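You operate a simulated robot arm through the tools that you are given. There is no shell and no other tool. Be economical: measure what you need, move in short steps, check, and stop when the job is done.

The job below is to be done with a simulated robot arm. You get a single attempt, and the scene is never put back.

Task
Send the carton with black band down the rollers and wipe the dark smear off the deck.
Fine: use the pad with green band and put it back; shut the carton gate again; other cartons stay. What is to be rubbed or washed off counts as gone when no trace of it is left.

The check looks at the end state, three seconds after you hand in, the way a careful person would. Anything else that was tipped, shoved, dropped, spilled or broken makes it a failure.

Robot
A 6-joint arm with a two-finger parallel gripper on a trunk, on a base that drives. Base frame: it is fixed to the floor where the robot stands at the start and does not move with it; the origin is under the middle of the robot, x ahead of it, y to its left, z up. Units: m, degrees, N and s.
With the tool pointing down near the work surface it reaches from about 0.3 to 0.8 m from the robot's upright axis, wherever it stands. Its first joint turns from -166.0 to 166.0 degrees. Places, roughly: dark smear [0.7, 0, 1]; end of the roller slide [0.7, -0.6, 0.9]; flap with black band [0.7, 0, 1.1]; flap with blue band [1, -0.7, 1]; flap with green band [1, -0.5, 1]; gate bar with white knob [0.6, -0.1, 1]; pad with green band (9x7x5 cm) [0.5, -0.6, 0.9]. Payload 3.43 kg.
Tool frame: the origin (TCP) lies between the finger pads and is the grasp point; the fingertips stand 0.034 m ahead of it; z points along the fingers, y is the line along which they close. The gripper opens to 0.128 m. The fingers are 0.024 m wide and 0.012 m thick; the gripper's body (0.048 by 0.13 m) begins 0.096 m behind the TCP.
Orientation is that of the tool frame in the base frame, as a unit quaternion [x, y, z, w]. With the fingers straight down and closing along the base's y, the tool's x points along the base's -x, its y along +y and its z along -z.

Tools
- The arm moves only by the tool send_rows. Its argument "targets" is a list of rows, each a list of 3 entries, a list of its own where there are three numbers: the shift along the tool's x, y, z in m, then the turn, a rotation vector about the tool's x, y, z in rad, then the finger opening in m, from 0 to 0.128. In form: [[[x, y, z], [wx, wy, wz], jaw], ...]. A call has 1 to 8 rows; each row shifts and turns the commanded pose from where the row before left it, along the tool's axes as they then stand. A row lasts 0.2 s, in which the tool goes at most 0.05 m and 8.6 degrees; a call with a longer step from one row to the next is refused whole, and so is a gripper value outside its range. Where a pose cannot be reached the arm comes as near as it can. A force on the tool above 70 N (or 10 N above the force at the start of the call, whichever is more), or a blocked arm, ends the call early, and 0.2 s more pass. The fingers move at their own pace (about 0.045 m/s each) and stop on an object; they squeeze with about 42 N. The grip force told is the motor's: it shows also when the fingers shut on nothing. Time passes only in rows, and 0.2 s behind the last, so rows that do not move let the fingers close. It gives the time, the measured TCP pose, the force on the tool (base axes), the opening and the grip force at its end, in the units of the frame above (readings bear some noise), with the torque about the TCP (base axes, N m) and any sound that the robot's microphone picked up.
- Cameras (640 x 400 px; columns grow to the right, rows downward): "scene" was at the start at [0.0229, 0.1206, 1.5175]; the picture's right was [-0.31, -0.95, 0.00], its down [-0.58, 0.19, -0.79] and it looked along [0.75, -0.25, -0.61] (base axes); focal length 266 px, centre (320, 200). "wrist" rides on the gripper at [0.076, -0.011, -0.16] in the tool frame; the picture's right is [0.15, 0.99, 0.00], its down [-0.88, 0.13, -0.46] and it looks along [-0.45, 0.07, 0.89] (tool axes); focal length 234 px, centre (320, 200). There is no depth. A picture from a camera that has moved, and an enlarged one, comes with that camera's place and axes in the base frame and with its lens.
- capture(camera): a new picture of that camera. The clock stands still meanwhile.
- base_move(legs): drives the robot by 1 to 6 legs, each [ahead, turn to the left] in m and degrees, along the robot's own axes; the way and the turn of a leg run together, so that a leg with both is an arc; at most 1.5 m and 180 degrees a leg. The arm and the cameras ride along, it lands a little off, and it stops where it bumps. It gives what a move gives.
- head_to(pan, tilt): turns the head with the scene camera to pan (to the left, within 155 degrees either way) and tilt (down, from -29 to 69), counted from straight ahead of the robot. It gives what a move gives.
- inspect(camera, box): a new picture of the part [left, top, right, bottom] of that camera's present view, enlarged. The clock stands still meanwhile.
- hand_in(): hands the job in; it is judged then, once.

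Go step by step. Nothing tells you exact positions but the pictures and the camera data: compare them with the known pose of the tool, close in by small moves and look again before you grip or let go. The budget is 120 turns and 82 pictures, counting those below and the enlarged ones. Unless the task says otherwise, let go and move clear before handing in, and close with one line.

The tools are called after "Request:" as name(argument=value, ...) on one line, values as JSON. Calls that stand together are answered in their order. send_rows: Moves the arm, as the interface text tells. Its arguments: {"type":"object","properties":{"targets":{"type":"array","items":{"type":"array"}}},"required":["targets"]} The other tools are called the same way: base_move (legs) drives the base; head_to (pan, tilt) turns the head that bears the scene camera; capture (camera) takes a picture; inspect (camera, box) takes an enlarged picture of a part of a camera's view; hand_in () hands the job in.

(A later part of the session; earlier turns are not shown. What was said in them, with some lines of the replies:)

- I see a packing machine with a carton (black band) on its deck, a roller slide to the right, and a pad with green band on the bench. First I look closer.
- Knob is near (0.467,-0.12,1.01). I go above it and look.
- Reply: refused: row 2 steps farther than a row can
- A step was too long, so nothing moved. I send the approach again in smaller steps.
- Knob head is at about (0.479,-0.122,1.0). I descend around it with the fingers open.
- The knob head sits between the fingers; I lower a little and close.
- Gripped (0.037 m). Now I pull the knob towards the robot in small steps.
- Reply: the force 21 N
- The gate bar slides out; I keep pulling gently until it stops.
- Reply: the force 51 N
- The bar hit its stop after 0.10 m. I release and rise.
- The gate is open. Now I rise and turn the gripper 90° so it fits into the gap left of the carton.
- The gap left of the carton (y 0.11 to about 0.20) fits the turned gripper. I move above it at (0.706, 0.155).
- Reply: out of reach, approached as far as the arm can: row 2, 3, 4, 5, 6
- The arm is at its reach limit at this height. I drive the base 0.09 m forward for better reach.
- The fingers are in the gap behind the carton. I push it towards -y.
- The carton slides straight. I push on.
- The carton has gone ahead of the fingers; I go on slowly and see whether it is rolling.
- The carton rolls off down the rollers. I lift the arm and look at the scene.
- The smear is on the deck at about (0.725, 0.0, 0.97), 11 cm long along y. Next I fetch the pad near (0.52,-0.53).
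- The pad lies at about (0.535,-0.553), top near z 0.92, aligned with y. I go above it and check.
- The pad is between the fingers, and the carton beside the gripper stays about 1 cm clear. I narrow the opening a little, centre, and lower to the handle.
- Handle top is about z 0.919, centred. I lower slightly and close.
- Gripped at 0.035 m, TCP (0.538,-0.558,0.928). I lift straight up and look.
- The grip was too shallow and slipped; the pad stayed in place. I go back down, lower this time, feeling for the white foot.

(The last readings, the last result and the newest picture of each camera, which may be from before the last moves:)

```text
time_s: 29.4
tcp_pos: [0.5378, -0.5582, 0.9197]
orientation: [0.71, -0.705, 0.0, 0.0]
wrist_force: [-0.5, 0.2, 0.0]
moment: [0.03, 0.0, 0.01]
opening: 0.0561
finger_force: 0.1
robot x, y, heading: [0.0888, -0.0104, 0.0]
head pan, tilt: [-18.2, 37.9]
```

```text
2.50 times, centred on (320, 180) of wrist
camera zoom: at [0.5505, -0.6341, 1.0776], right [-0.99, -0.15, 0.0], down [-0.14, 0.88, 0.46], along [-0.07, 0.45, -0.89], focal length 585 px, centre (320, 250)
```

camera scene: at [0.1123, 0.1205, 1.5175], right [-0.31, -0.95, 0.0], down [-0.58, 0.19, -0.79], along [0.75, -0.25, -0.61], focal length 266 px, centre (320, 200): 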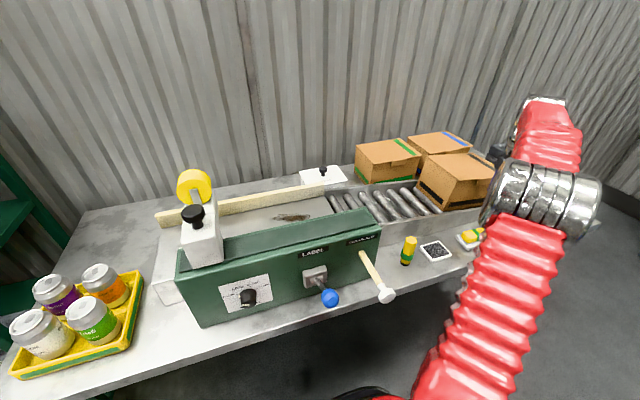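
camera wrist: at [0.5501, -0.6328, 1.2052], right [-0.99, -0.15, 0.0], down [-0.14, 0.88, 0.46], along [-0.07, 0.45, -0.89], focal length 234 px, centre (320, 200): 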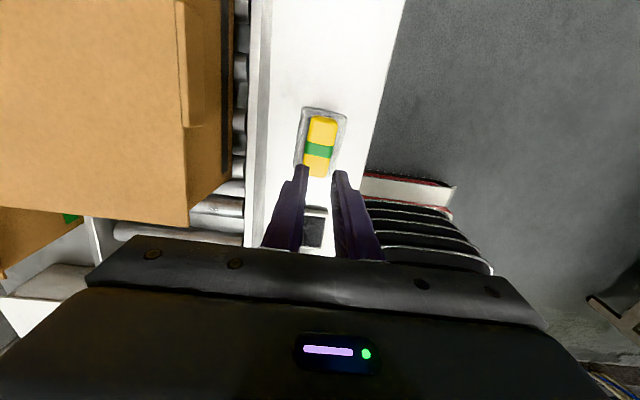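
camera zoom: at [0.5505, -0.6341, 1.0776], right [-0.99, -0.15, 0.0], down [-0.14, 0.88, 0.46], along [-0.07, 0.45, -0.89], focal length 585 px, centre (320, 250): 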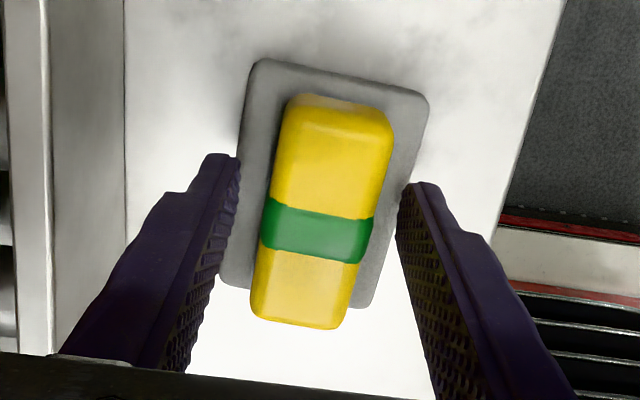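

Request:
send_rows(targets=[[[-0.003, 0, 0.005], [0, 0, 0], 0.056], [[0, 0, 0.004], [0, 0, 0], 0.056], [[0, 0, 0.004], [0, 0, 0], 0.056], [[0, 0, 0], [0, 0, 0], 0.056]])

Request:
inspect(camera="wrist", box=[220, 100, 420, 260])

```text
time_s: 30.4
tcp_pos: [0.5366, -0.5563, 0.9112]
orientation: [0.71, -0.704, 0.004, 0.001]
wrist_force: [1.8, 4.7, 50.2]
moment: [0.32, 0.49, 0.01]
opening: 0.0562
finger_force: 0.1
robot x, y, heading: [0.0904, -0.0092, 0.2]
head pan, tilt: [-18.2, 37.9]
```

```text
2.50 times, centred on (320, 180) of wrist
camera zoom: at [0.5491, -0.6305, 1.0704], right [-0.99, -0.15, 0.0], down [-0.14, 0.88, 0.45], along [-0.07, 0.44, -0.89], focal length 585 px, centre (320, 250)
```

zoom: 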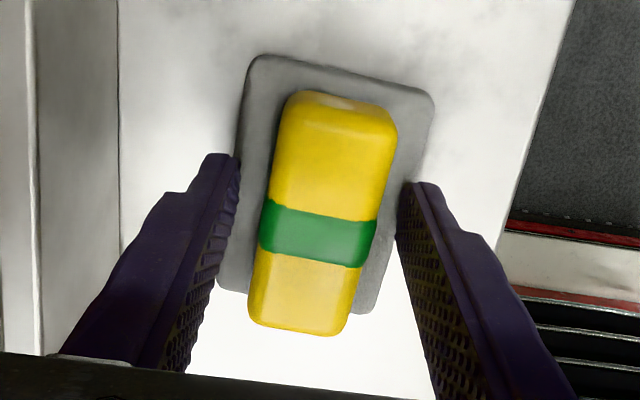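

Contact with the foot at fingertip z ≈ 0.878. I raise a few millimetres and close.

Request:
send_rows(targets=[[[0, 0, -0.007], [0, 0, 0], 0.056], [[0, 0, 0], [0, 0, 0], 0.03], [[0, 0, 0], [0, 0, 0], 0.015], [[0, 0, 0], [0, 0, 0], 0.01], [[0, 0, 0], [0, 0, 0], 0.01], [[0, 0, 0], [0, 0, 0], 0.01]])

Request:
send_rows(targets=[[[0, 0, -0.01], [0, 0, 0], 0.01], [[0, 0, -0.01], [0, 0, 0], 0.01], [[0, 0, -0.02], [0, 0, 0], 0.01], [[0, 0, -0.03], [0, 0, 0], 0.01], [[0, 0, -0.03], [0, 0, 0], 0.01]])

Request:
capture(camera="wrist")

```text
time_s: 31.8
tcp_pos: [0.5361, -0.5568, 0.9116]
orientation: [0.709, -0.705, -0.001, 0.0]
wrist_force: [-0.2, -0.1, 9.8]
moment: [0.01, -0.08, -0.3]
opening: 0.0356
finger_force: 42.3
robot x, y, heading: [0.0883, -0.0078, -0.2]
head pan, tilt: [-18.2, 37.9]
```

```text
time_s: 33.0
tcp_pos: [0.5373, -0.5546, 1.0133]
orientation: [0.71, -0.705, 0.0, 0.001]
wrist_force: [0.7, 0.4, -0.9]
moment: [0.01, -0.02, 0.01]
opening: 0.035
finger_force: 42.2
robot x, y, heading: [0.0918, -0.0107, 0.1]
head pan, tilt: [-18.2, 37.9]
```

```text
38 pictures are left
camera wrist: at [0.5487, -0.6307, 1.1716], right [-0.99, -0.15, 0.0], down [-0.14, 0.88, 0.46], along [-0.07, 0.45, -0.89], focal length 234 px, centre (320, 200)
```

wrist: 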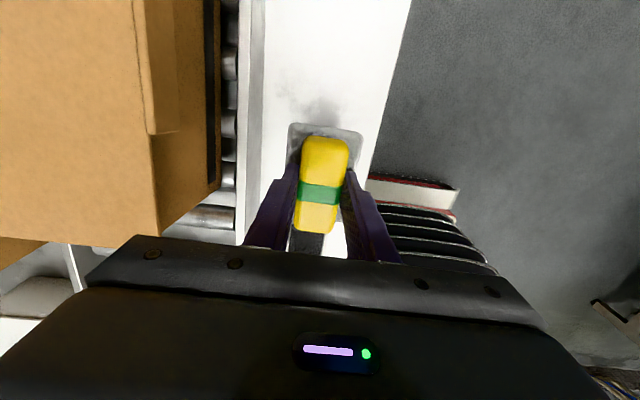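

The pad is lifted whole. I carry it high across to the deck.

Request:
send_rows(targets=[[[0, 0, -0.045], [0, 0, 0], 0.01], [[0, 0, -0.045], [0, 0, 0], 0.01], [[-0.02, 0, -0.04], [0, 0, 0], 0.01], [[-0.045, 0, -0.02], [0, 0, 0], 0.01], [[-0.048, 0, 0], [0, 0, 0], 0.01], [[-0.048, 0, 0], [0, 0, 0], 0.01], [[-0.048, 0, 0], [0, 0, 0], 0.01], [[-0.048, 0, 0], [0, 0, 0], 0.01]])

Request:
send_rows(targets=[[[-0.048, 0, 0], [0, 0, 0], 0.01], [[-0.048, 0, 0], [0, 0, 0], 0.01], [[-0.048, 0, 0], [0, 0, 0], 0.01], [[-0.048, 0, 0], [0, 0, 0], 0.01], [[-0.04, -0.02, 0.015], [0, 0, 0], 0.01], [[-0.025, -0.04, 0], [0, 0, 0], 0.01], [[0, -0.045, 0], [0, 0, 0], 0.01], [[0, -0.03, 0], [0, 0, 0], 0.01]])

Request:
capture(camera="wrist")

Request:
capture(camera="scene")

```text
time_s: 34.8
tcp_pos: [0.5362, -0.2938, 1.1657]
orientation: [0.71, -0.705, 0.0, 0.0]
wrist_force: [0.4, -0.1, -0.3]
moment: [0.02, 0.02, -0.01]
opening: 0.0351
finger_force: 41.9
robot x, y, heading: [0.0866, -0.0125, 0.2]
head pan, tilt: [-18.2, 37.9]
```

```text
time_s: 36.6
tcp_pos: [0.6649, -0.0426, 1.1501]
orientation: [0.709, -0.705, 0.0, 0.0]
wrist_force: [-0.5, 0.8, -0.1]
moment: [0.0, -0.04, -0.01]
opening: 0.0349
finger_force: 41.8
robot x, y, heading: [0.0903, -0.0083, -0.0]
head pan, tilt: [-18.2, 37.9]
```

```text
37 pictures are left
camera wrist: at [0.6766, -0.119, 1.3081], right [-0.99, -0.15, 0.0], down [-0.14, 0.88, 0.46], along [-0.07, 0.45, -0.89], focal length 234 px, centre (320, 200)
```

wrist: 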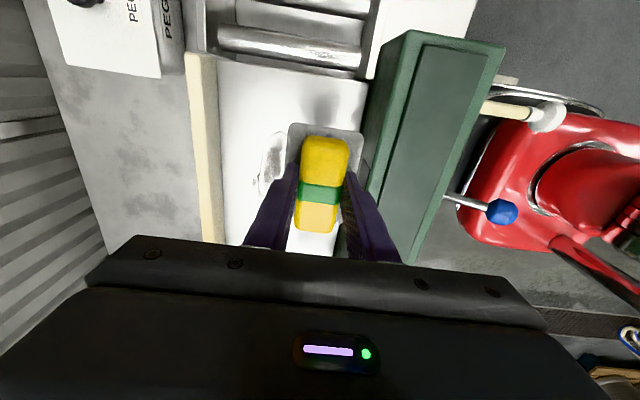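

```text
36 pictures are left
camera scene: at [0.112, 0.1206, 1.5175], right [-0.31, -0.95, 0.0], down [-0.58, 0.19, -0.79], along [0.75, -0.25, -0.61], focal length 266 px, centre (320, 200)
```

scene: 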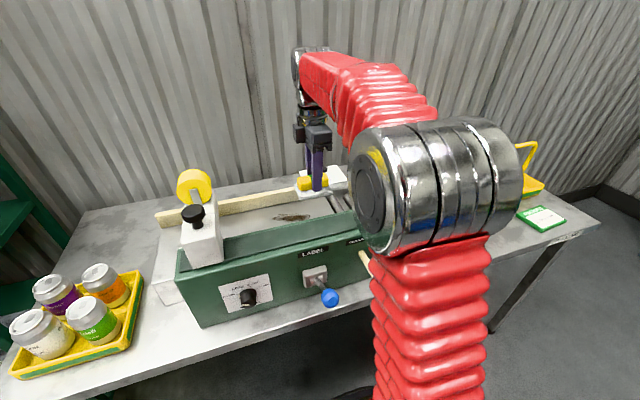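

The smear is at about (0.73, 0.0). I move over it and lower until contact.

Request:
send_rows(targets=[[[-0.01, -0.02, 0.02], [0, 0, 0], 0.01], [[0, -0.025, 0.025], [0, 0, 0], 0.01], [[0, -0.02, 0.03], [0, 0, 0], 0.01], [[0, 0, 0.02], [0, 0, 0], 0.01], [[0, 0, 0.01], [0, 0, 0], 0.01], [[0, 0, 0.006], [0, 0, 0], 0.01], [[0, 0, 0], [0, 0, 0], 0.01]])

Request:
inspect(camera="scene", box=[240, 130, 380, 230])

```text
time_s: 38.2
tcp_pos: [0.7346, -0.0298, 1.0359]
orientation: [0.71, -0.705, 0.0, 0.0]
wrist_force: [0.3, 0.7, -0.8]
moment: [0.05, 0.01, 0.01]
opening: 0.0348
finger_force: 42.0
robot x, y, heading: [0.0899, -0.0102, 0.1]
head pan, tilt: [-18.2, 37.9]
```

```text
4.00 times, centred on (310, 180) of scene
camera zoom: at [0.1124, 0.1206, 1.5175], right [-0.31, -0.95, 0.0], down [-0.58, 0.19, -0.79], along [0.75, -0.25, -0.61], focal length 1063 px, centre (360, 280)
```

zoom: 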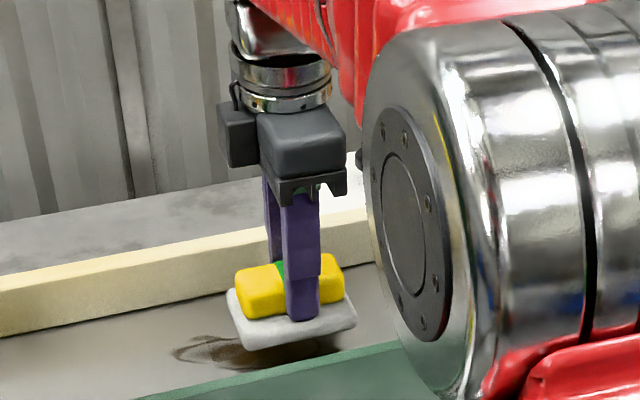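

Request:
send_rows(targets=[[[0, 0, 0.005], [0, 0, 0], 0.01], [[0, 0, 0.005], [0, 0, 0], 0.01], [[0, 0, 0.005], [0, 0, 0], 0.01], [[0, 0, 0.005], [0, 0, 0], 0.01], [[0, 0, 0.005], [0, 0, 0], 0.01], [[0, 0, 0.005], [0, 0, 0], 0.01]])

```text
time_s: 39.6
tcp_pos: [0.7322, -0.0317, 1.0116]
orientation: [0.71, -0.704, 0.002, -0.001]
wrist_force: [-12.3, -2.2, 44.3]
moment: [0.5, 1.01, 0.03]
opening: 0.0347
finger_force: 42.2
robot x, y, heading: [0.088, -0.0079, -0.3]
head pan, tilt: [-18.2, 37.9]
```

Contact. I ease the pressure a little and rub along y.

Request:
send_rows(targets=[[[0, 0, -0.003], [0, 0, 0], 0.01], [[-0.02, 0, 0], [0, 0, 0], 0.01], [[-0.02, 0, 0], [0, 0, 0], 0.01], [[-0.02, 0, 0], [0, 0, 0], 0.01], [[-0.02, 0, 0], [0, 0, 0], 0.01], [[-0.015, 0, 0], [0, 0, 0], 0.01]])

Request:
inspect(camera="scene", box=[220, 130, 360, 230])

```text
time_s: 41.0
tcp_pos: [0.7304, 0.0637, 1.0109]
orientation: [0.71, -0.704, 0.003, -0.002]
wrist_force: [0.2, -16.8, 46.4]
moment: [-1.09, 0.39, 0.23]
opening: 0.0348
finger_force: 42.0
robot x, y, heading: [0.0883, -0.0087, 0.2]
head pan, tilt: [-18.2, 37.9]
```

```text
4.00 times, centred on (290, 180) of scene
camera zoom: at [0.1109, 0.1201, 1.5176], right [-0.31, -0.95, 0.0], down [-0.58, 0.19, -0.79], along [0.75, -0.25, -0.61], focal length 1063 px, centre (440, 280)
```

zoom: 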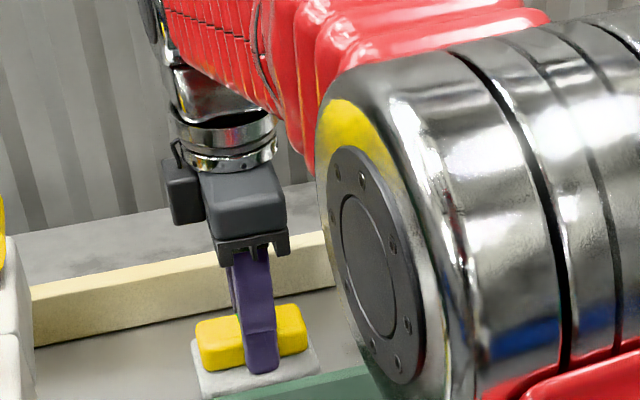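

Request:
send_rows(targets=[[[0, 0.015, 0], [0, 0, 0], 0.01], [[0.02, 0, 0], [0, 0, 0], 0.01], [[0.02, 0, 0], [0, 0, 0], 0.01], [[0.02, 0, 0], [0, 0, 0], 0.01], [[0.02, 0, 0], [0, 0, 0], 0.01], [[0.02, 0, 0], [0, 0, 0], 0.01], [[0.015, 0, 0], [0, 0, 0], 0.01]])

Request:
send_rows(targets=[[[0, -0.015, 0], [0, 0, 0], 0.01], [[0, -0.015, 0], [0, 0, 0], 0.01], [[-0.02, 0, 0], [0, 0, 0], 0.01], [[-0.02, 0, 0], [0, 0, 0], 0.01], [[-0.02, 0, 0], [0, 0, 0], 0.01], [[-0.02, 0, 0], [0, 0, 0], 0.01], [[-0.02, 0, 0], [0, 0, 0], 0.01], [[-0.015, 0, 0], [0, 0, 0], 0.01]])

Request:
send_rows(targets=[[[0, 0.015, 0], [0, 0, 0], 0.01], [[0.02, 0, 0], [0, 0, 0], 0.01], [[0.02, 0, 0], [0, 0, 0], 0.01], [[0.02, 0, 0], [0, 0, 0], 0.01], [[0.02, 0, 0], [0, 0, 0], 0.01], [[0.02, 0, 0], [0, 0, 0], 0.01], [[0.015, 0, 0], [0, 0, 0], 0.01]])

Request:
capture(camera="wrist")

```text
time_s: 42.6
tcp_pos: [0.7181, -0.0485, 1.0117]
orientation: [0.71, -0.705, 0.001, -0.002]
wrist_force: [-0.6, 14.1, 41.5]
moment: [1.36, 0.25, -0.17]
opening: 0.0348
finger_force: 42.2
robot x, y, heading: [0.0919, -0.0092, -0.0]
head pan, tilt: [-18.2, 37.9]
```

```text
time_s: 44.4
tcp_pos: [0.7471, 0.0637, 1.0109]
orientation: [0.71, -0.704, 0.001, -0.001]
wrist_force: [0.8, -13.2, 35.3]
moment: [-0.98, 0.05, 0.13]
opening: 0.0347
finger_force: 41.7
robot x, y, heading: [0.0872, -0.0087, 0.1]
head pan, tilt: [-18.2, 37.9]
```

```text
time_s: 46.0
tcp_pos: [0.733, -0.0481, 1.0113]
orientation: [0.71, -0.704, 0.0, 0.0]
wrist_force: [-0.7, 12.0, 35.7]
moment: [0.77, 0.22, -0.15]
opening: 0.0351
finger_force: 41.9
robot x, y, heading: [0.0908, -0.0078, -0.1]
head pan, tilt: [-18.2, 37.9]
```

```text
33 pictures are left
camera wrist: at [0.7443, -0.1239, 1.17], right [-0.99, -0.15, 0.0], down [-0.14, 0.88, 0.46], along [-0.07, 0.45, -0.89], focal length 234 px, centre (320, 200)
```

wrist: 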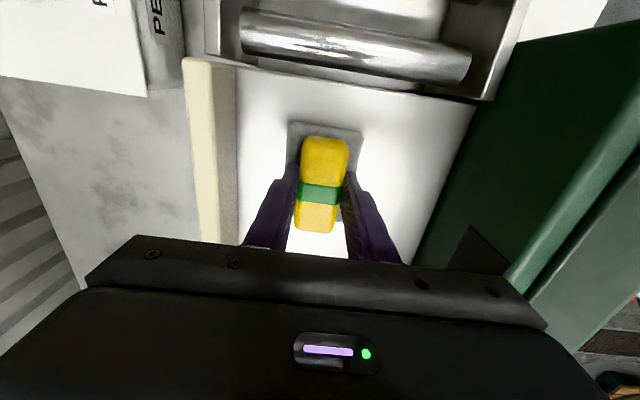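

Looks good so far. I lift the pad and pull back to view the deck.

Request:
send_rows(targets=[[[0, 0, -0.04], [0, 0, 0], 0.01], [[0, 0, -0.045], [0, 0, 0], 0.01], [[0, 0.02, -0.04], [0, 0, 0], 0.01], [[0, 0.04, -0.02], [0, 0, 0], 0.01], [[0, 0.045, 0], [0, 0, 0], 0.01], [[0, 0.045, 0], [0, 0, 0], 0.01], [[0, 0.045, 0], [0, 0, 0], 0.01]])

Request:
inspect(camera="wrist", box=[100, 40, 300, 240])

Request:
inspect(camera="scene", box=[220, 150, 380, 260])

```text
time_s: 47.6
tcp_pos: [0.543, -0.0486, 1.1538]
orientation: [0.71, -0.704, 0.0, 0.0]
wrist_force: [0.6, -0.7, -0.6]
moment: [-0.03, 0.02, 0.0]
opening: 0.0349
finger_force: 42.5
robot x, y, heading: [0.0935, -0.0088, -0.0]
head pan, tilt: [-18.2, 37.9]
```

```text
2.00 times, centred on (200, 140) of wrist
camera zoom: at [0.5543, -0.124, 1.3123], right [-0.99, -0.15, 0.0], down [-0.14, 0.88, 0.46], along [-0.07, 0.45, -0.89], focal length 468 px, centre (560, 320)
```

zoom: 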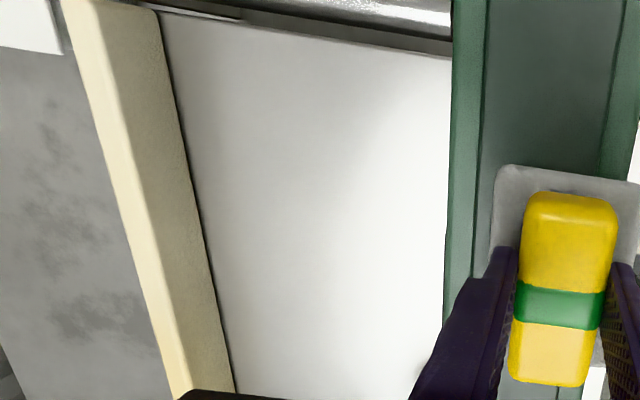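

```text
3.64 times, centred on (300, 205) of scene
camera zoom: at [0.1125, 0.1206, 1.5175], right [-0.31, -0.95, 0.0], down [-0.58, 0.19, -0.79], along [0.75, -0.25, -0.61], focal length 967 px, centre (393, 182)
```

zoom: 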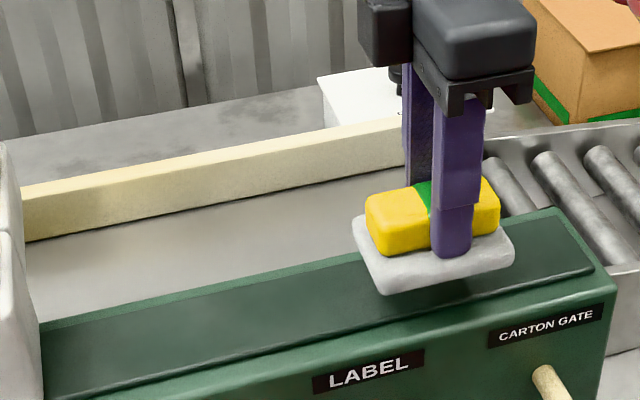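

The deck is clean. I carry the pad back to its place at (0.537,-0.557).

Request:
send_rows(targets=[[[0, 0, -0.03], [0, 0, 0], 0.01], [[0.048, 0, 0], [0, 0, 0], 0.01], [[0.048, 0, 0], [0, 0, 0], 0.01], [[0.048, 0, 0], [0, 0, 0], 0.01], [[0.048, 0, 0], [0, 0, 0], 0.01], [[0.048, 0, 0], [0, 0, 0], 0.01], [[0.048, 0, 0], [0, 0, 0], 0.01], [[0.048, 0, 0], [0, 0, 0], 0.01]])

Request:
send_rows(targets=[[[0.048, 0, 0], [0, 0, 0], 0.01], [[0.048, 0, 0], [0, 0, 0], 0.01], [[0.048, 0.005, 0], [0, 0, 0], 0.01], [[0.028, 0, 0.02], [0, 0, 0], 0.01], [[0, 0, 0.045], [0, 0, 0], 0.01], [[0, 0, 0.045], [0, 0, 0], 0.01], [[0, 0, 0], [0, 0, 0], 0.01]])

Request:
capture(camera="wrist")

```text
time_s: 49.4
tcp_pos: [0.5443, -0.3857, 1.187]
orientation: [0.71, -0.704, 0.0, 0.0]
wrist_force: [0.5, -0.5, 0.1]
moment: [0.01, -0.01, -0.02]
opening: 0.0349
finger_force: 41.6
robot x, y, heading: [0.0927, -0.0063, -0.1]
head pan, tilt: [-18.2, 37.9]
```

```text
time_s: 51.0
tcp_pos: [0.5397, -0.5569, 1.0754]
orientation: [0.71, -0.705, 0.0, 0.0]
wrist_force: [-0.2, 0.6, -1.2]
moment: [0.0, -0.02, 0.01]
opening: 0.0347
finger_force: 43.0
robot x, y, heading: [0.0881, -0.01, -0.3]
head pan, tilt: [-18.2, 37.9]
```

```text
30 pictures are left
camera wrist: at [0.5514, -0.6321, 1.2339], right [-0.99, -0.15, 0.0], down [-0.14, 0.88, 0.46], along [-0.07, 0.45, -0.89], focal length 234 px, centre (320, 200)
```

wrist: 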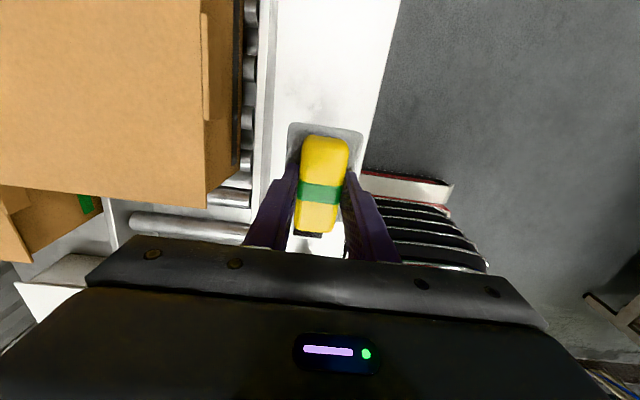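

Request:
send_rows(targets=[[[0, 0.003, 0.045], [0, 0, 0], 0.01], [[0, 0, 0.045], [0, 0, 0], 0.01], [[0, 0, 0.045], [0, 0, 0], 0.01], [[0, 0, 0.018], [0, 0, 0], 0.01], [[0, 0, 0.005], [0, 0, 0], 0.01], [[0, 0, 0.003], [0, 0, 0], 0.01], [[0, 0, 0], [0, 0, 0], 0.01]])

```text
time_s: 52.6
tcp_pos: [0.5333, -0.5601, 0.9147]
orientation: [0.709, -0.705, 0.0, 0.0]
wrist_force: [0.5, 0.3, -1.1]
moment: [0.02, 0.01, 0.0]
opening: 0.035
finger_force: 41.9
robot x, y, heading: [0.0883, -0.0071, 0.1]
head pan, tilt: [-18.2, 37.9]
```

Request:
send_rows(targets=[[[-0.002, -0.002, 0.002], [0, 0, 0], 0.01], [[0, 0, 0.002], [0, 0, 0], 0.01], [[0, 0, 0], [0, 0, 0], 0.01]])

```text
time_s: 53.4
tcp_pos: [0.5371, -0.5588, 0.9112]
orientation: [0.71, -0.705, 0.001, 0.0]
wrist_force: [-8.3, 0.8, 21.9]
moment: [0.62, 0.48, 0.18]
opening: 0.0349
finger_force: 41.4
robot x, y, heading: [0.0872, -0.0128, 0.1]
head pan, tilt: [-18.2, 37.9]
```

The pad is on the bench. I open and rise straight up.

Request:
send_rows(targets=[[[0, 0, -0.001], [0, 0, 0], 0.06], [[0, 0, 0], [0, 0, 0], 0.06], [[0, 0, 0], [0, 0, 0], 0.06], [[0, 0, -0.02], [0, 0, 0], 0.06], [[0, 0, -0.04], [0, 0, 0], 0.06], [[0, 0, -0.045], [0, 0, 0], 0.06], [[0, 0, -0.045], [0, 0, 0], 0.06], [[0, 0, -0.045], [0, 0, 0], 0.06]])

Request:
send_rows(targets=[[[-0.048, 0, -0.01], [0, 0, 0], 0.04], [[-0.048, 0, 0], [0, 0, 0], 0.02], [[-0.048, 0, 0], [0, 0, 0], 0.0], [[-0.048, 0, 0], [0, 0, 0], 0.0]])

Request:
capture(camera="wrist")

Request:
capture(camera="scene")

```text
time_s: 55.2
tcp_pos: [0.5382, -0.5599, 1.1016]
orientation: [0.71, -0.704, -0.002, 0.0]
wrist_force: [0.4, 0.1, -0.7]
moment: [-0.02, -0.01, -0.01]
opening: 0.06
finger_force: 0.0
robot x, y, heading: [0.0875, -0.0111, -0.0]
head pan, tilt: [-18.2, 37.9]
```

```text
time_s: 56.2
tcp_pos: [0.5363, -0.3662, 1.112]
orientation: [0.709, -0.705, 0.0, 0.0]
wrist_force: [1.0, 0.2, -0.7]
moment: [0.02, 0.04, 0.03]
opening: 0.0
finger_force: 22.0
robot x, y, heading: [0.0931, -0.0098, 0.3]
head pan, tilt: [-18.2, 37.9]
```

```text
29 pictures are left
camera wrist: at [0.5472, -0.4409, 1.2701], right [-0.99, -0.15, 0.0], down [-0.14, 0.88, 0.46], along [-0.07, 0.45, -0.89], focal length 234 px, centre (320, 200)
```

wrist: 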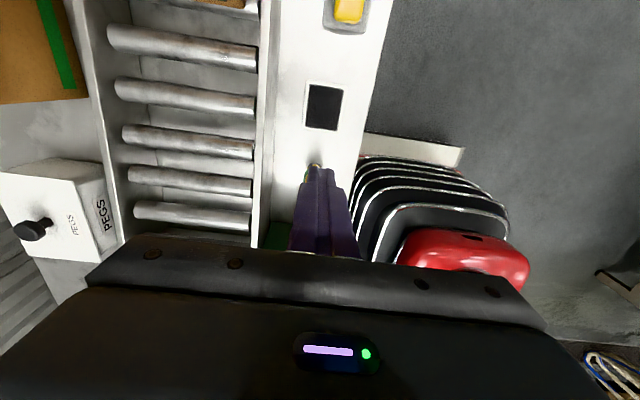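

```text
28 pictures are left
camera scene: at [0.1123, 0.1206, 1.5175], right [-0.31, -0.95, 0.0], down [-0.58, 0.19, -0.79], along [0.75, -0.25, -0.61], focal length 266 px, centre (320, 200)
```

scene: 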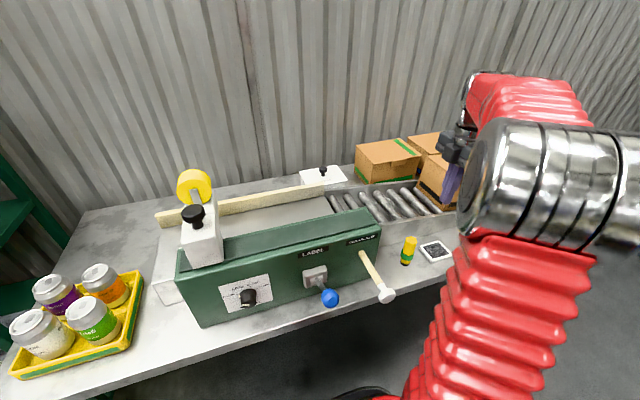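

Now the gate: I raise the arm, back the base off again, and turn the gripper back.

Request:
send_rows(targets=[[[0, 0, -0.045], [0, 0, 0.149], 0], [[0, 0, -0.045], [0, 0, 0.149], 0.02], [[0, 0, -0.02], [0, 0, 0.149], 0.04], [[0, 0, 0], [0, 0, 0.149], 0.06], [[0, 0, 0], [0, 0, 0.149], 0.07], [[0, 0, 0], [0, 0, 0.149], 0.07], [[0, 0, 0], [0, 0, 0.149], 0.07], [[0, 0, 0], [0, 0, 0.149], 0.07]])

Request:
send_rows(targets=[[[0, 0, 0], [0, 0, 0.149], 0.07], [[0, 0, 0], [0, 0, 0.149], 0.07], [[0, 0, 0], [0, 0, 0.081], 0.07]])

Request:
base_move(legs=[[-0.09, 0]])

```text
time_s: 58.0
tcp_pos: [0.5346, -0.3671, 1.2258]
orientation: [-0.19, 0.982, -0.001, 0.0]
wrist_force: [-0.4, -0.7, -0.8]
moment: [0.02, -0.01, 0.0]
opening: 0.0699
finger_force: 0.1
robot x, y, heading: [0.091, -0.0072, -0.1]
head pan, tilt: [-18.2, 37.9]
```

```text
time_s: 58.8
tcp_pos: [0.5341, -0.3669, 1.2252]
orientation: [-0.002, 1.0, 0.0, -0.001]
wrist_force: [0.5, 1.1, -0.3]
moment: [0.0, 0.03, 0.03]
opening: 0.07
finger_force: 0.1
robot x, y, heading: [0.0881, -0.0083, -0.1]
head pan, tilt: [-18.2, 37.9]
```

```text
time_s: 60.1
tcp_pos: [0.4417, -0.3688, 1.2258]
orientation: [-0.001, 1.0, 0.0, 0.0]
wrist_force: [-0.6, -0.5, 0.9]
moment: [0.01, 0.01, 0.02]
opening: 0.07
finger_force: 0.0
robot x, y, heading: [-0.0063, -0.0072, 0.2]
head pan, tilt: [-18.2, 37.9]
```

Request:
send_rows(targets=[[[0.012, 0.045, 0], [0, 0, 0], 0.07], [[0.012, 0.045, 0], [0, 0, 0], 0.07], [[0.012, 0.045, 0], [0, 0, 0], 0.07], [[0.012, 0.045, 0], [0, 0, 0], 0.07], [[0.012, 0.045, 0], [0, 0, 0], 0.07], [[0.008, 0.022, 0.03], [0, 0, 0], 0.07], [[0, 0, 0.04], [0, 0, 0], 0.07], [[0, 0, 0], [0, 0, 0], 0.07]])

Request:
capture(camera="wrist")

```text
time_s: 61.9
tcp_pos: [0.3758, -0.118, 1.1527]
orientation: [-0.001, 1.0, 0.0, 0.0]
wrist_force: [0.0, -0.7, 1.0]
moment: [-0.03, 0.03, 0.01]
opening: 0.0702
finger_force: 0.1
robot x, y, heading: [-0.0018, -0.0059, -0.3]
head pan, tilt: [-18.2, 37.9]
```

```text
27 pictures are left
camera wrist: at [0.3, -0.1291, 1.3124], right [-0.15, 0.99, 0.0], down [0.88, 0.13, 0.46], along [0.45, 0.07, -0.89], focal length 234 px, centre (320, 200)
```

wrist: 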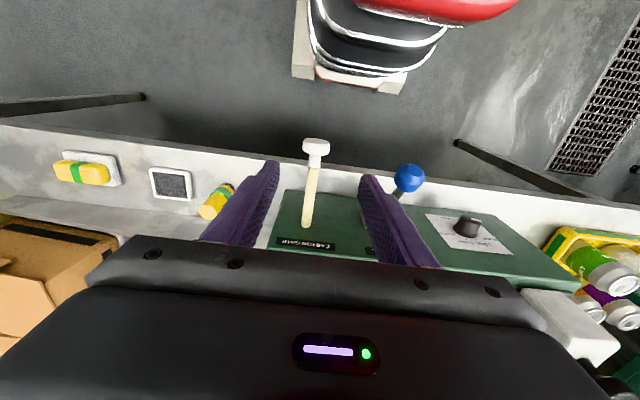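

Request:
send_rows(targets=[[[0, -0.004, 0.04], [0, 0, 0], 0.07], [[0, 0, 0.04], [0, 0, 0], 0.07], [[0, 0, 0.04], [0, 0, 0], 0.07], [[0, 0, 0.029], [0, 0, 0], 0.07], [[0, 0, 0], [0, 0, 0], 0.02], [[0, 0, 0], [0, 0, 0], 0.02], [[0, 0, 0], [0, 0, 0], 0.02], [[0, 0, 0], [0, 0, 0], 0.02]])

Request:
capture(camera="wrist")

```text
time_s: 63.7
tcp_pos: [0.3748, -0.1228, 1.005]
orientation: [-0.003, 1.0, 0.001, -0.001]
wrist_force: [2.0, 21.2, -4.4]
moment: [0.39, -0.37, 0.2]
opening: 0.0369
finger_force: 44.6
robot x, y, heading: [-0.0042, -0.0103, -0.2]
head pan, tilt: [-18.2, 37.9]
```

```text
26 pictures are left
camera wrist: at [0.2994, -0.1336, 1.1645], right [-0.15, 0.99, 0.0], down [0.88, 0.13, 0.46], along [0.45, 0.07, -0.89], focal length 234 px, centre (320, 200)
```

wrist: 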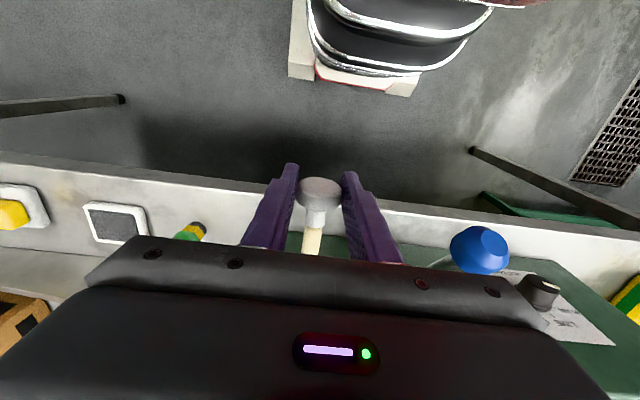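

Knob gripped; I push it in by 0.10 m.

Request:
send_rows(targets=[[[-0.02, 0, 0], [0, 0, 0], 0.02], [[-0.02, 0, 0], [0, 0, 0], 0.02], [[-0.02, 0, 0], [0, 0, 0], 0.02], [[-0.02, 0, 0], [0, 0, 0], 0.02], [[-0.015, 0, 0], [0, 0, 0], 0.02], [[-0.008, 0, 0], [0, 0, 0], 0.02], [[0, 0, 0], [0, 0, 0], 0.02]])

```text
time_s: 65.3
tcp_pos: [0.4756, -0.1218, 1.0052]
orientation: [-0.001, 1.0, 0.001, -0.002]
wrist_force: [-12.7, 45.9, -18.7]
moment: [0.58, 0.4, 0.49]
opening: 0.037
finger_force: 45.5
robot x, y, heading: [-0.0031, -0.0097, -0.1]
head pan, tilt: [-18.2, 37.9]
```

It's back at the original position and meets its stop. I release and rise.

Request:
send_rows(targets=[[[0, 0, 0], [0, 0, 0], 0.07], [[0, 0, 0], [0, 0, 0], 0.07], [[0, 0, 0], [0, 0, 0], 0.07], [[0, 0, -0.03], [0, 0, 0], 0.07], [[0, 0, -0.045], [0, 0, 0], 0.07], [[0, 0, -0.045], [0, 0, 0], 0.07], [[0.02, 0, -0.045], [0, 0, 0], 0.07], [[0.03, 0, -0.035], [0, 0, 0], 0.07]])

Request:
send_rows(targets=[[[0.03, -0.02, -0.03], [0, 0, 0], 0.07], [[0.02, -0.04, 0], [0, 0, 0], 0.07], [[0.02, -0.04, 0], [0, 0, 0], 0.07]])

Request:
capture(camera="scene")

Request:
inspect(camera="scene", box=[230, 130, 390, 250])

Request:
capture(camera="wrist")

```text
time_s: 67.1
tcp_pos: [0.4275, -0.1287, 1.2093]
orientation: [-0.002, 1.0, 0.0, -0.001]
wrist_force: [0.5, 0.0, 0.2]
moment: [-0.04, 0.03, 0.02]
opening: 0.07
finger_force: 0.0
robot x, y, heading: [0.0016, -0.0085, -0.2]
head pan, tilt: [-18.2, 37.9]
```

```text
time_s: 67.9
tcp_pos: [0.3568, -0.2237, 1.2369]
orientation: [-0.002, 1.0, 0.0, 0.0]
wrist_force: [-0.4, 0.3, 0.5]
moment: [0.0, -0.02, 0.06]
opening: 0.0701
finger_force: 0.0
robot x, y, heading: [-0.0057, -0.0088, -0.0]
head pan, tilt: [-18.2, 37.9]
```

```text
25 pictures are left
camera scene: at [0.021, 0.1205, 1.5175], right [-0.31, -0.95, 0.0], down [-0.58, 0.19, -0.79], along [0.75, -0.25, -0.61], focal length 266 px, centre (320, 200)
```

scene: 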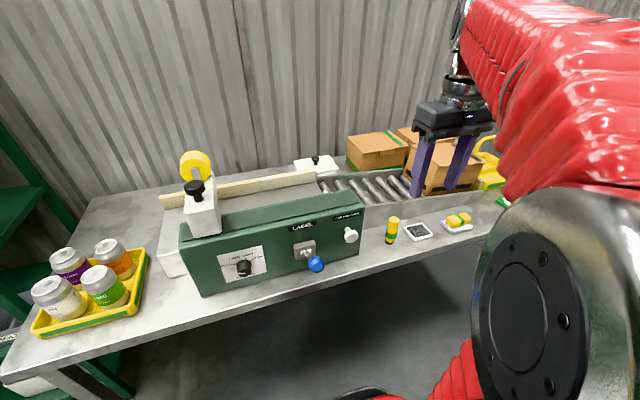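

```text
3.33 times, centred on (310, 190) of scene
camera zoom: at [0.021, 0.1205, 1.5175], right [-0.31, -0.95, 0.0], down [-0.58, 0.19, -0.79], along [0.75, -0.25, -0.61], focal length 886 px, centre (353, 233)
```

zoom: 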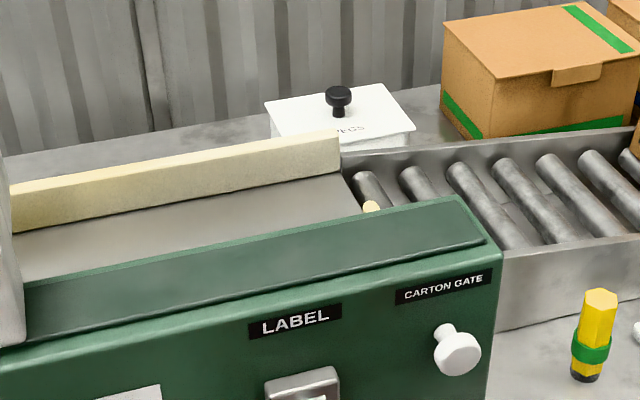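

```text
23 pictures are left
camera wrist: at [0.2811, -0.2345, 1.3956], right [-0.15, 0.99, 0.0], down [0.88, 0.13, 0.46], along [0.45, 0.07, -0.89], focal length 234 px, centre (320, 200)
```

wrist: 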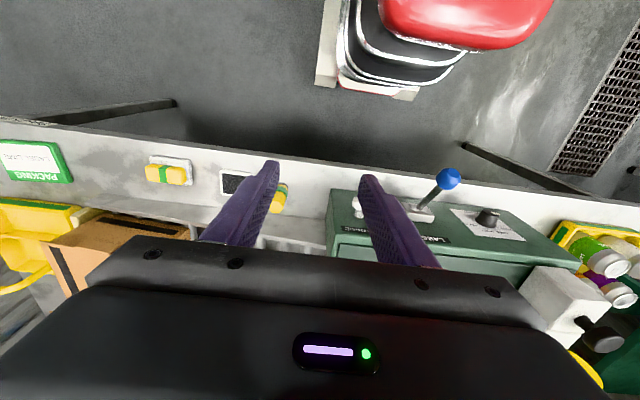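

Gate is shut, deck clean. I check the carton at the slide's end and the pad.

Request:
send_rows(targets=[[[0, 0.045, 0], [0, 0, 0], 0.07], [[0, 0.045, 0], [0, 0, 0], 0.07], [[0, 0.045, 0], [0, 0, 0], 0.07], [[0, 0.045, 0], [0, 0, 0], 0.07], [[0, 0.045, 0], [0, 0, 0], 0.07]])

Request:
head_to(pan=-40, tilt=35)

Request:
capture(camera="scene")

```text
time_s: 69.1
tcp_pos: [0.3564, 0.0005, 1.2319]
orientation: [-0.002, 1.0, 0.0, -0.001]
wrist_force: [0.9, -0.3, 0.6]
moment: [-0.05, -0.02, 0.0]
opening: 0.0699
finger_force: 0.0
robot x, y, heading: [0.0002, -0.0058, -0.3]
head pan, tilt: [-18.2, 37.9]
```

```text
time_s: 69.9
tcp_pos: [0.3563, 0.001, 1.2322]
orientation: [-0.002, 1.0, 0.0, 0.0]
wrist_force: [0.0, 0.9, 0.2]
moment: [0.02, 0.0, 0.02]
opening: 0.0701
finger_force: 0.0
robot x, y, heading: [-0.0034, -0.0109, -0.1]
head pan, tilt: [-40.0, 35.0]
```

```text
22 pictures are left
camera scene: at [0.0061, 0.091, 1.522], right [-0.64, -0.77, 0.0], down [-0.44, 0.37, -0.82], along [0.63, -0.53, -0.57], focal length 266 px, centre (320, 200)
```

scene: 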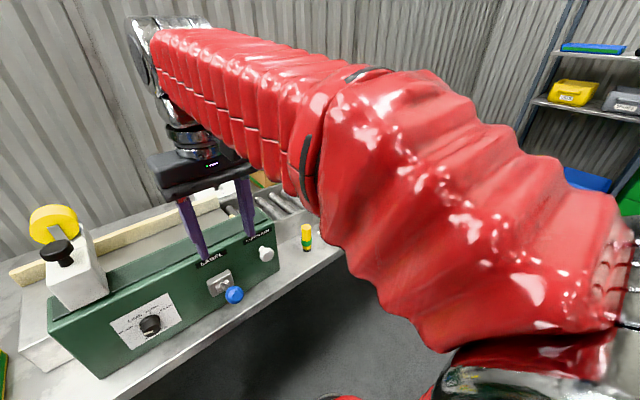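

Request:
send_rows(targets=[[[0, -0.04, -0.03], [0, 0, 0], 0.07], [[0, -0.04, -0.03], [0, 0, 0], 0.07], [[0, -0.04, -0.03], [0, 0, 0], 0.07], [[0, -0.04, -0.03], [0, 0, 0], 0.07], [[0, -0.02, -0.03], [0, 0, 0], 0.07]])

Request:
head_to(pan=-25, tilt=35)

Request:
capture(camera="scene")

Request:
capture(camera="wrist")

```text
time_s: 71.1
tcp_pos: [0.3539, -0.1784, 1.3759]
orientation: [-0.002, 1.0, -0.002, 0.001]
wrist_force: [0.2, 0.2, 0.2]
moment: [0.03, -0.02, -0.01]
opening: 0.07
finger_force: 0.0
out of reach, approached as far as the arm can: row 5
robot x, y, heading: [-0.0028, -0.0091, -0.0]
head pan, tilt: [-40.0, 35.0]
```

```text
time_s: 71.9
tcp_pos: [0.3544, -0.1782, 1.3756]
orientation: [-0.002, 1.0, -0.002, 0.002]
wrist_force: [0.4, 0.7, -0.8]
moment: [0.04, 0.0, -0.01]
opening: 0.0702
finger_force: 0.0
robot x, y, heading: [-0.0051, -0.0121, 0.1]
head pan, tilt: [-25.0, 35.0]
```

```text
21 pictures are left
camera scene: at [0.0186, 0.1103, 1.522], right [-0.42, -0.91, 0.0], down [-0.52, 0.24, -0.82], along [0.74, -0.35, -0.57], focal length 266 px, centre (320, 200)
```

scene: 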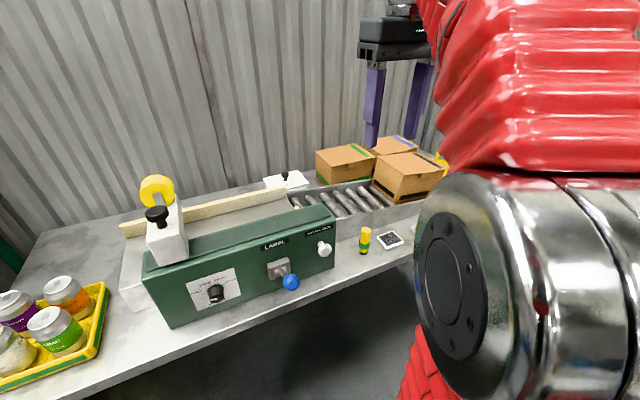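

```text
20 pictures are left
camera wrist: at [0.2784, -0.1885, 1.5337], right [-0.15, 0.99, 0.0], down [0.88, 0.13, 0.46], along [0.45, 0.07, -0.89], focal length 234 px, centre (320, 200)
```

wrist: 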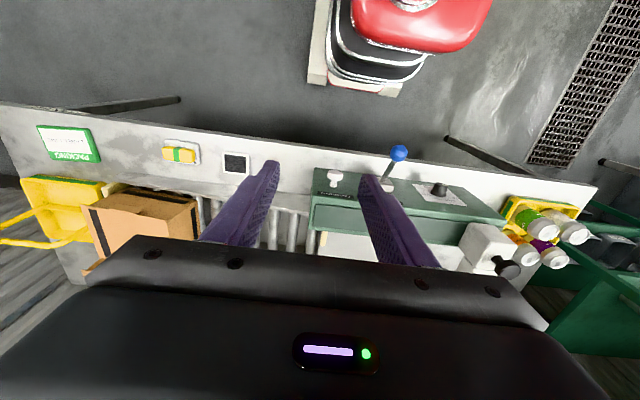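

Request:
inspect(camera="scene", box=[280, 120, 460, 240])

Request:
inspect(camera="wrist", box=[0, 100, 240, 280])

```text
3.33 times, centred on (370, 180) of scene
camera zoom: at [0.0186, 0.1103, 1.522], right [-0.42, -0.91, 0.0], down [-0.52, 0.24, -0.82], along [0.74, -0.35, -0.57], focal length 886 px, centre (153, 267)
```

zoom: 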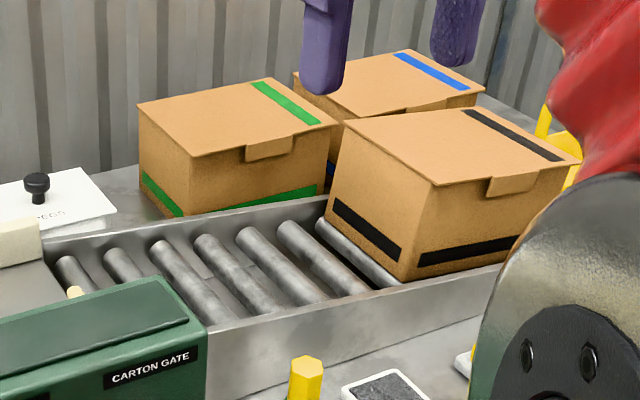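

```text
2.22 times, centred on (120, 190) of wrist
camera zoom: at [0.2784, -0.1885, 1.5337], right [-0.15, 0.99, 0.0], down [0.88, 0.13, 0.46], along [0.45, 0.07, -0.89], focal length 520 px, centre (764, 222)
```

zoom: 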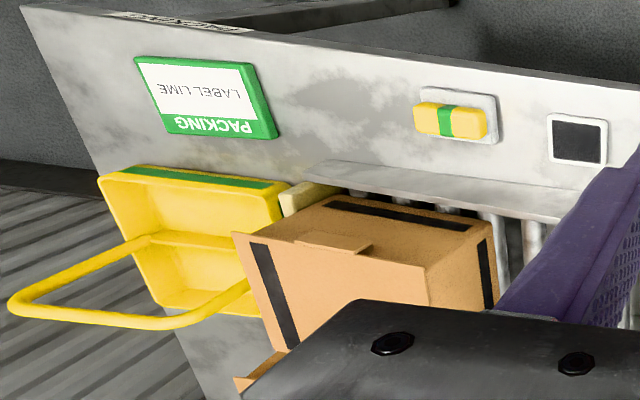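

The carton rests against the end stop, the deck is clean, the pad is back in its place, the gate is shut and the other cartons have not moved. I hand in.

Request:
hand_in()

```text
The job is handed in.
```

The job is handed in: the black-band carton is at the end of the rollers, the smear is wiped off the deck, the green-band pad is back in its place, and the carton gate is shut.
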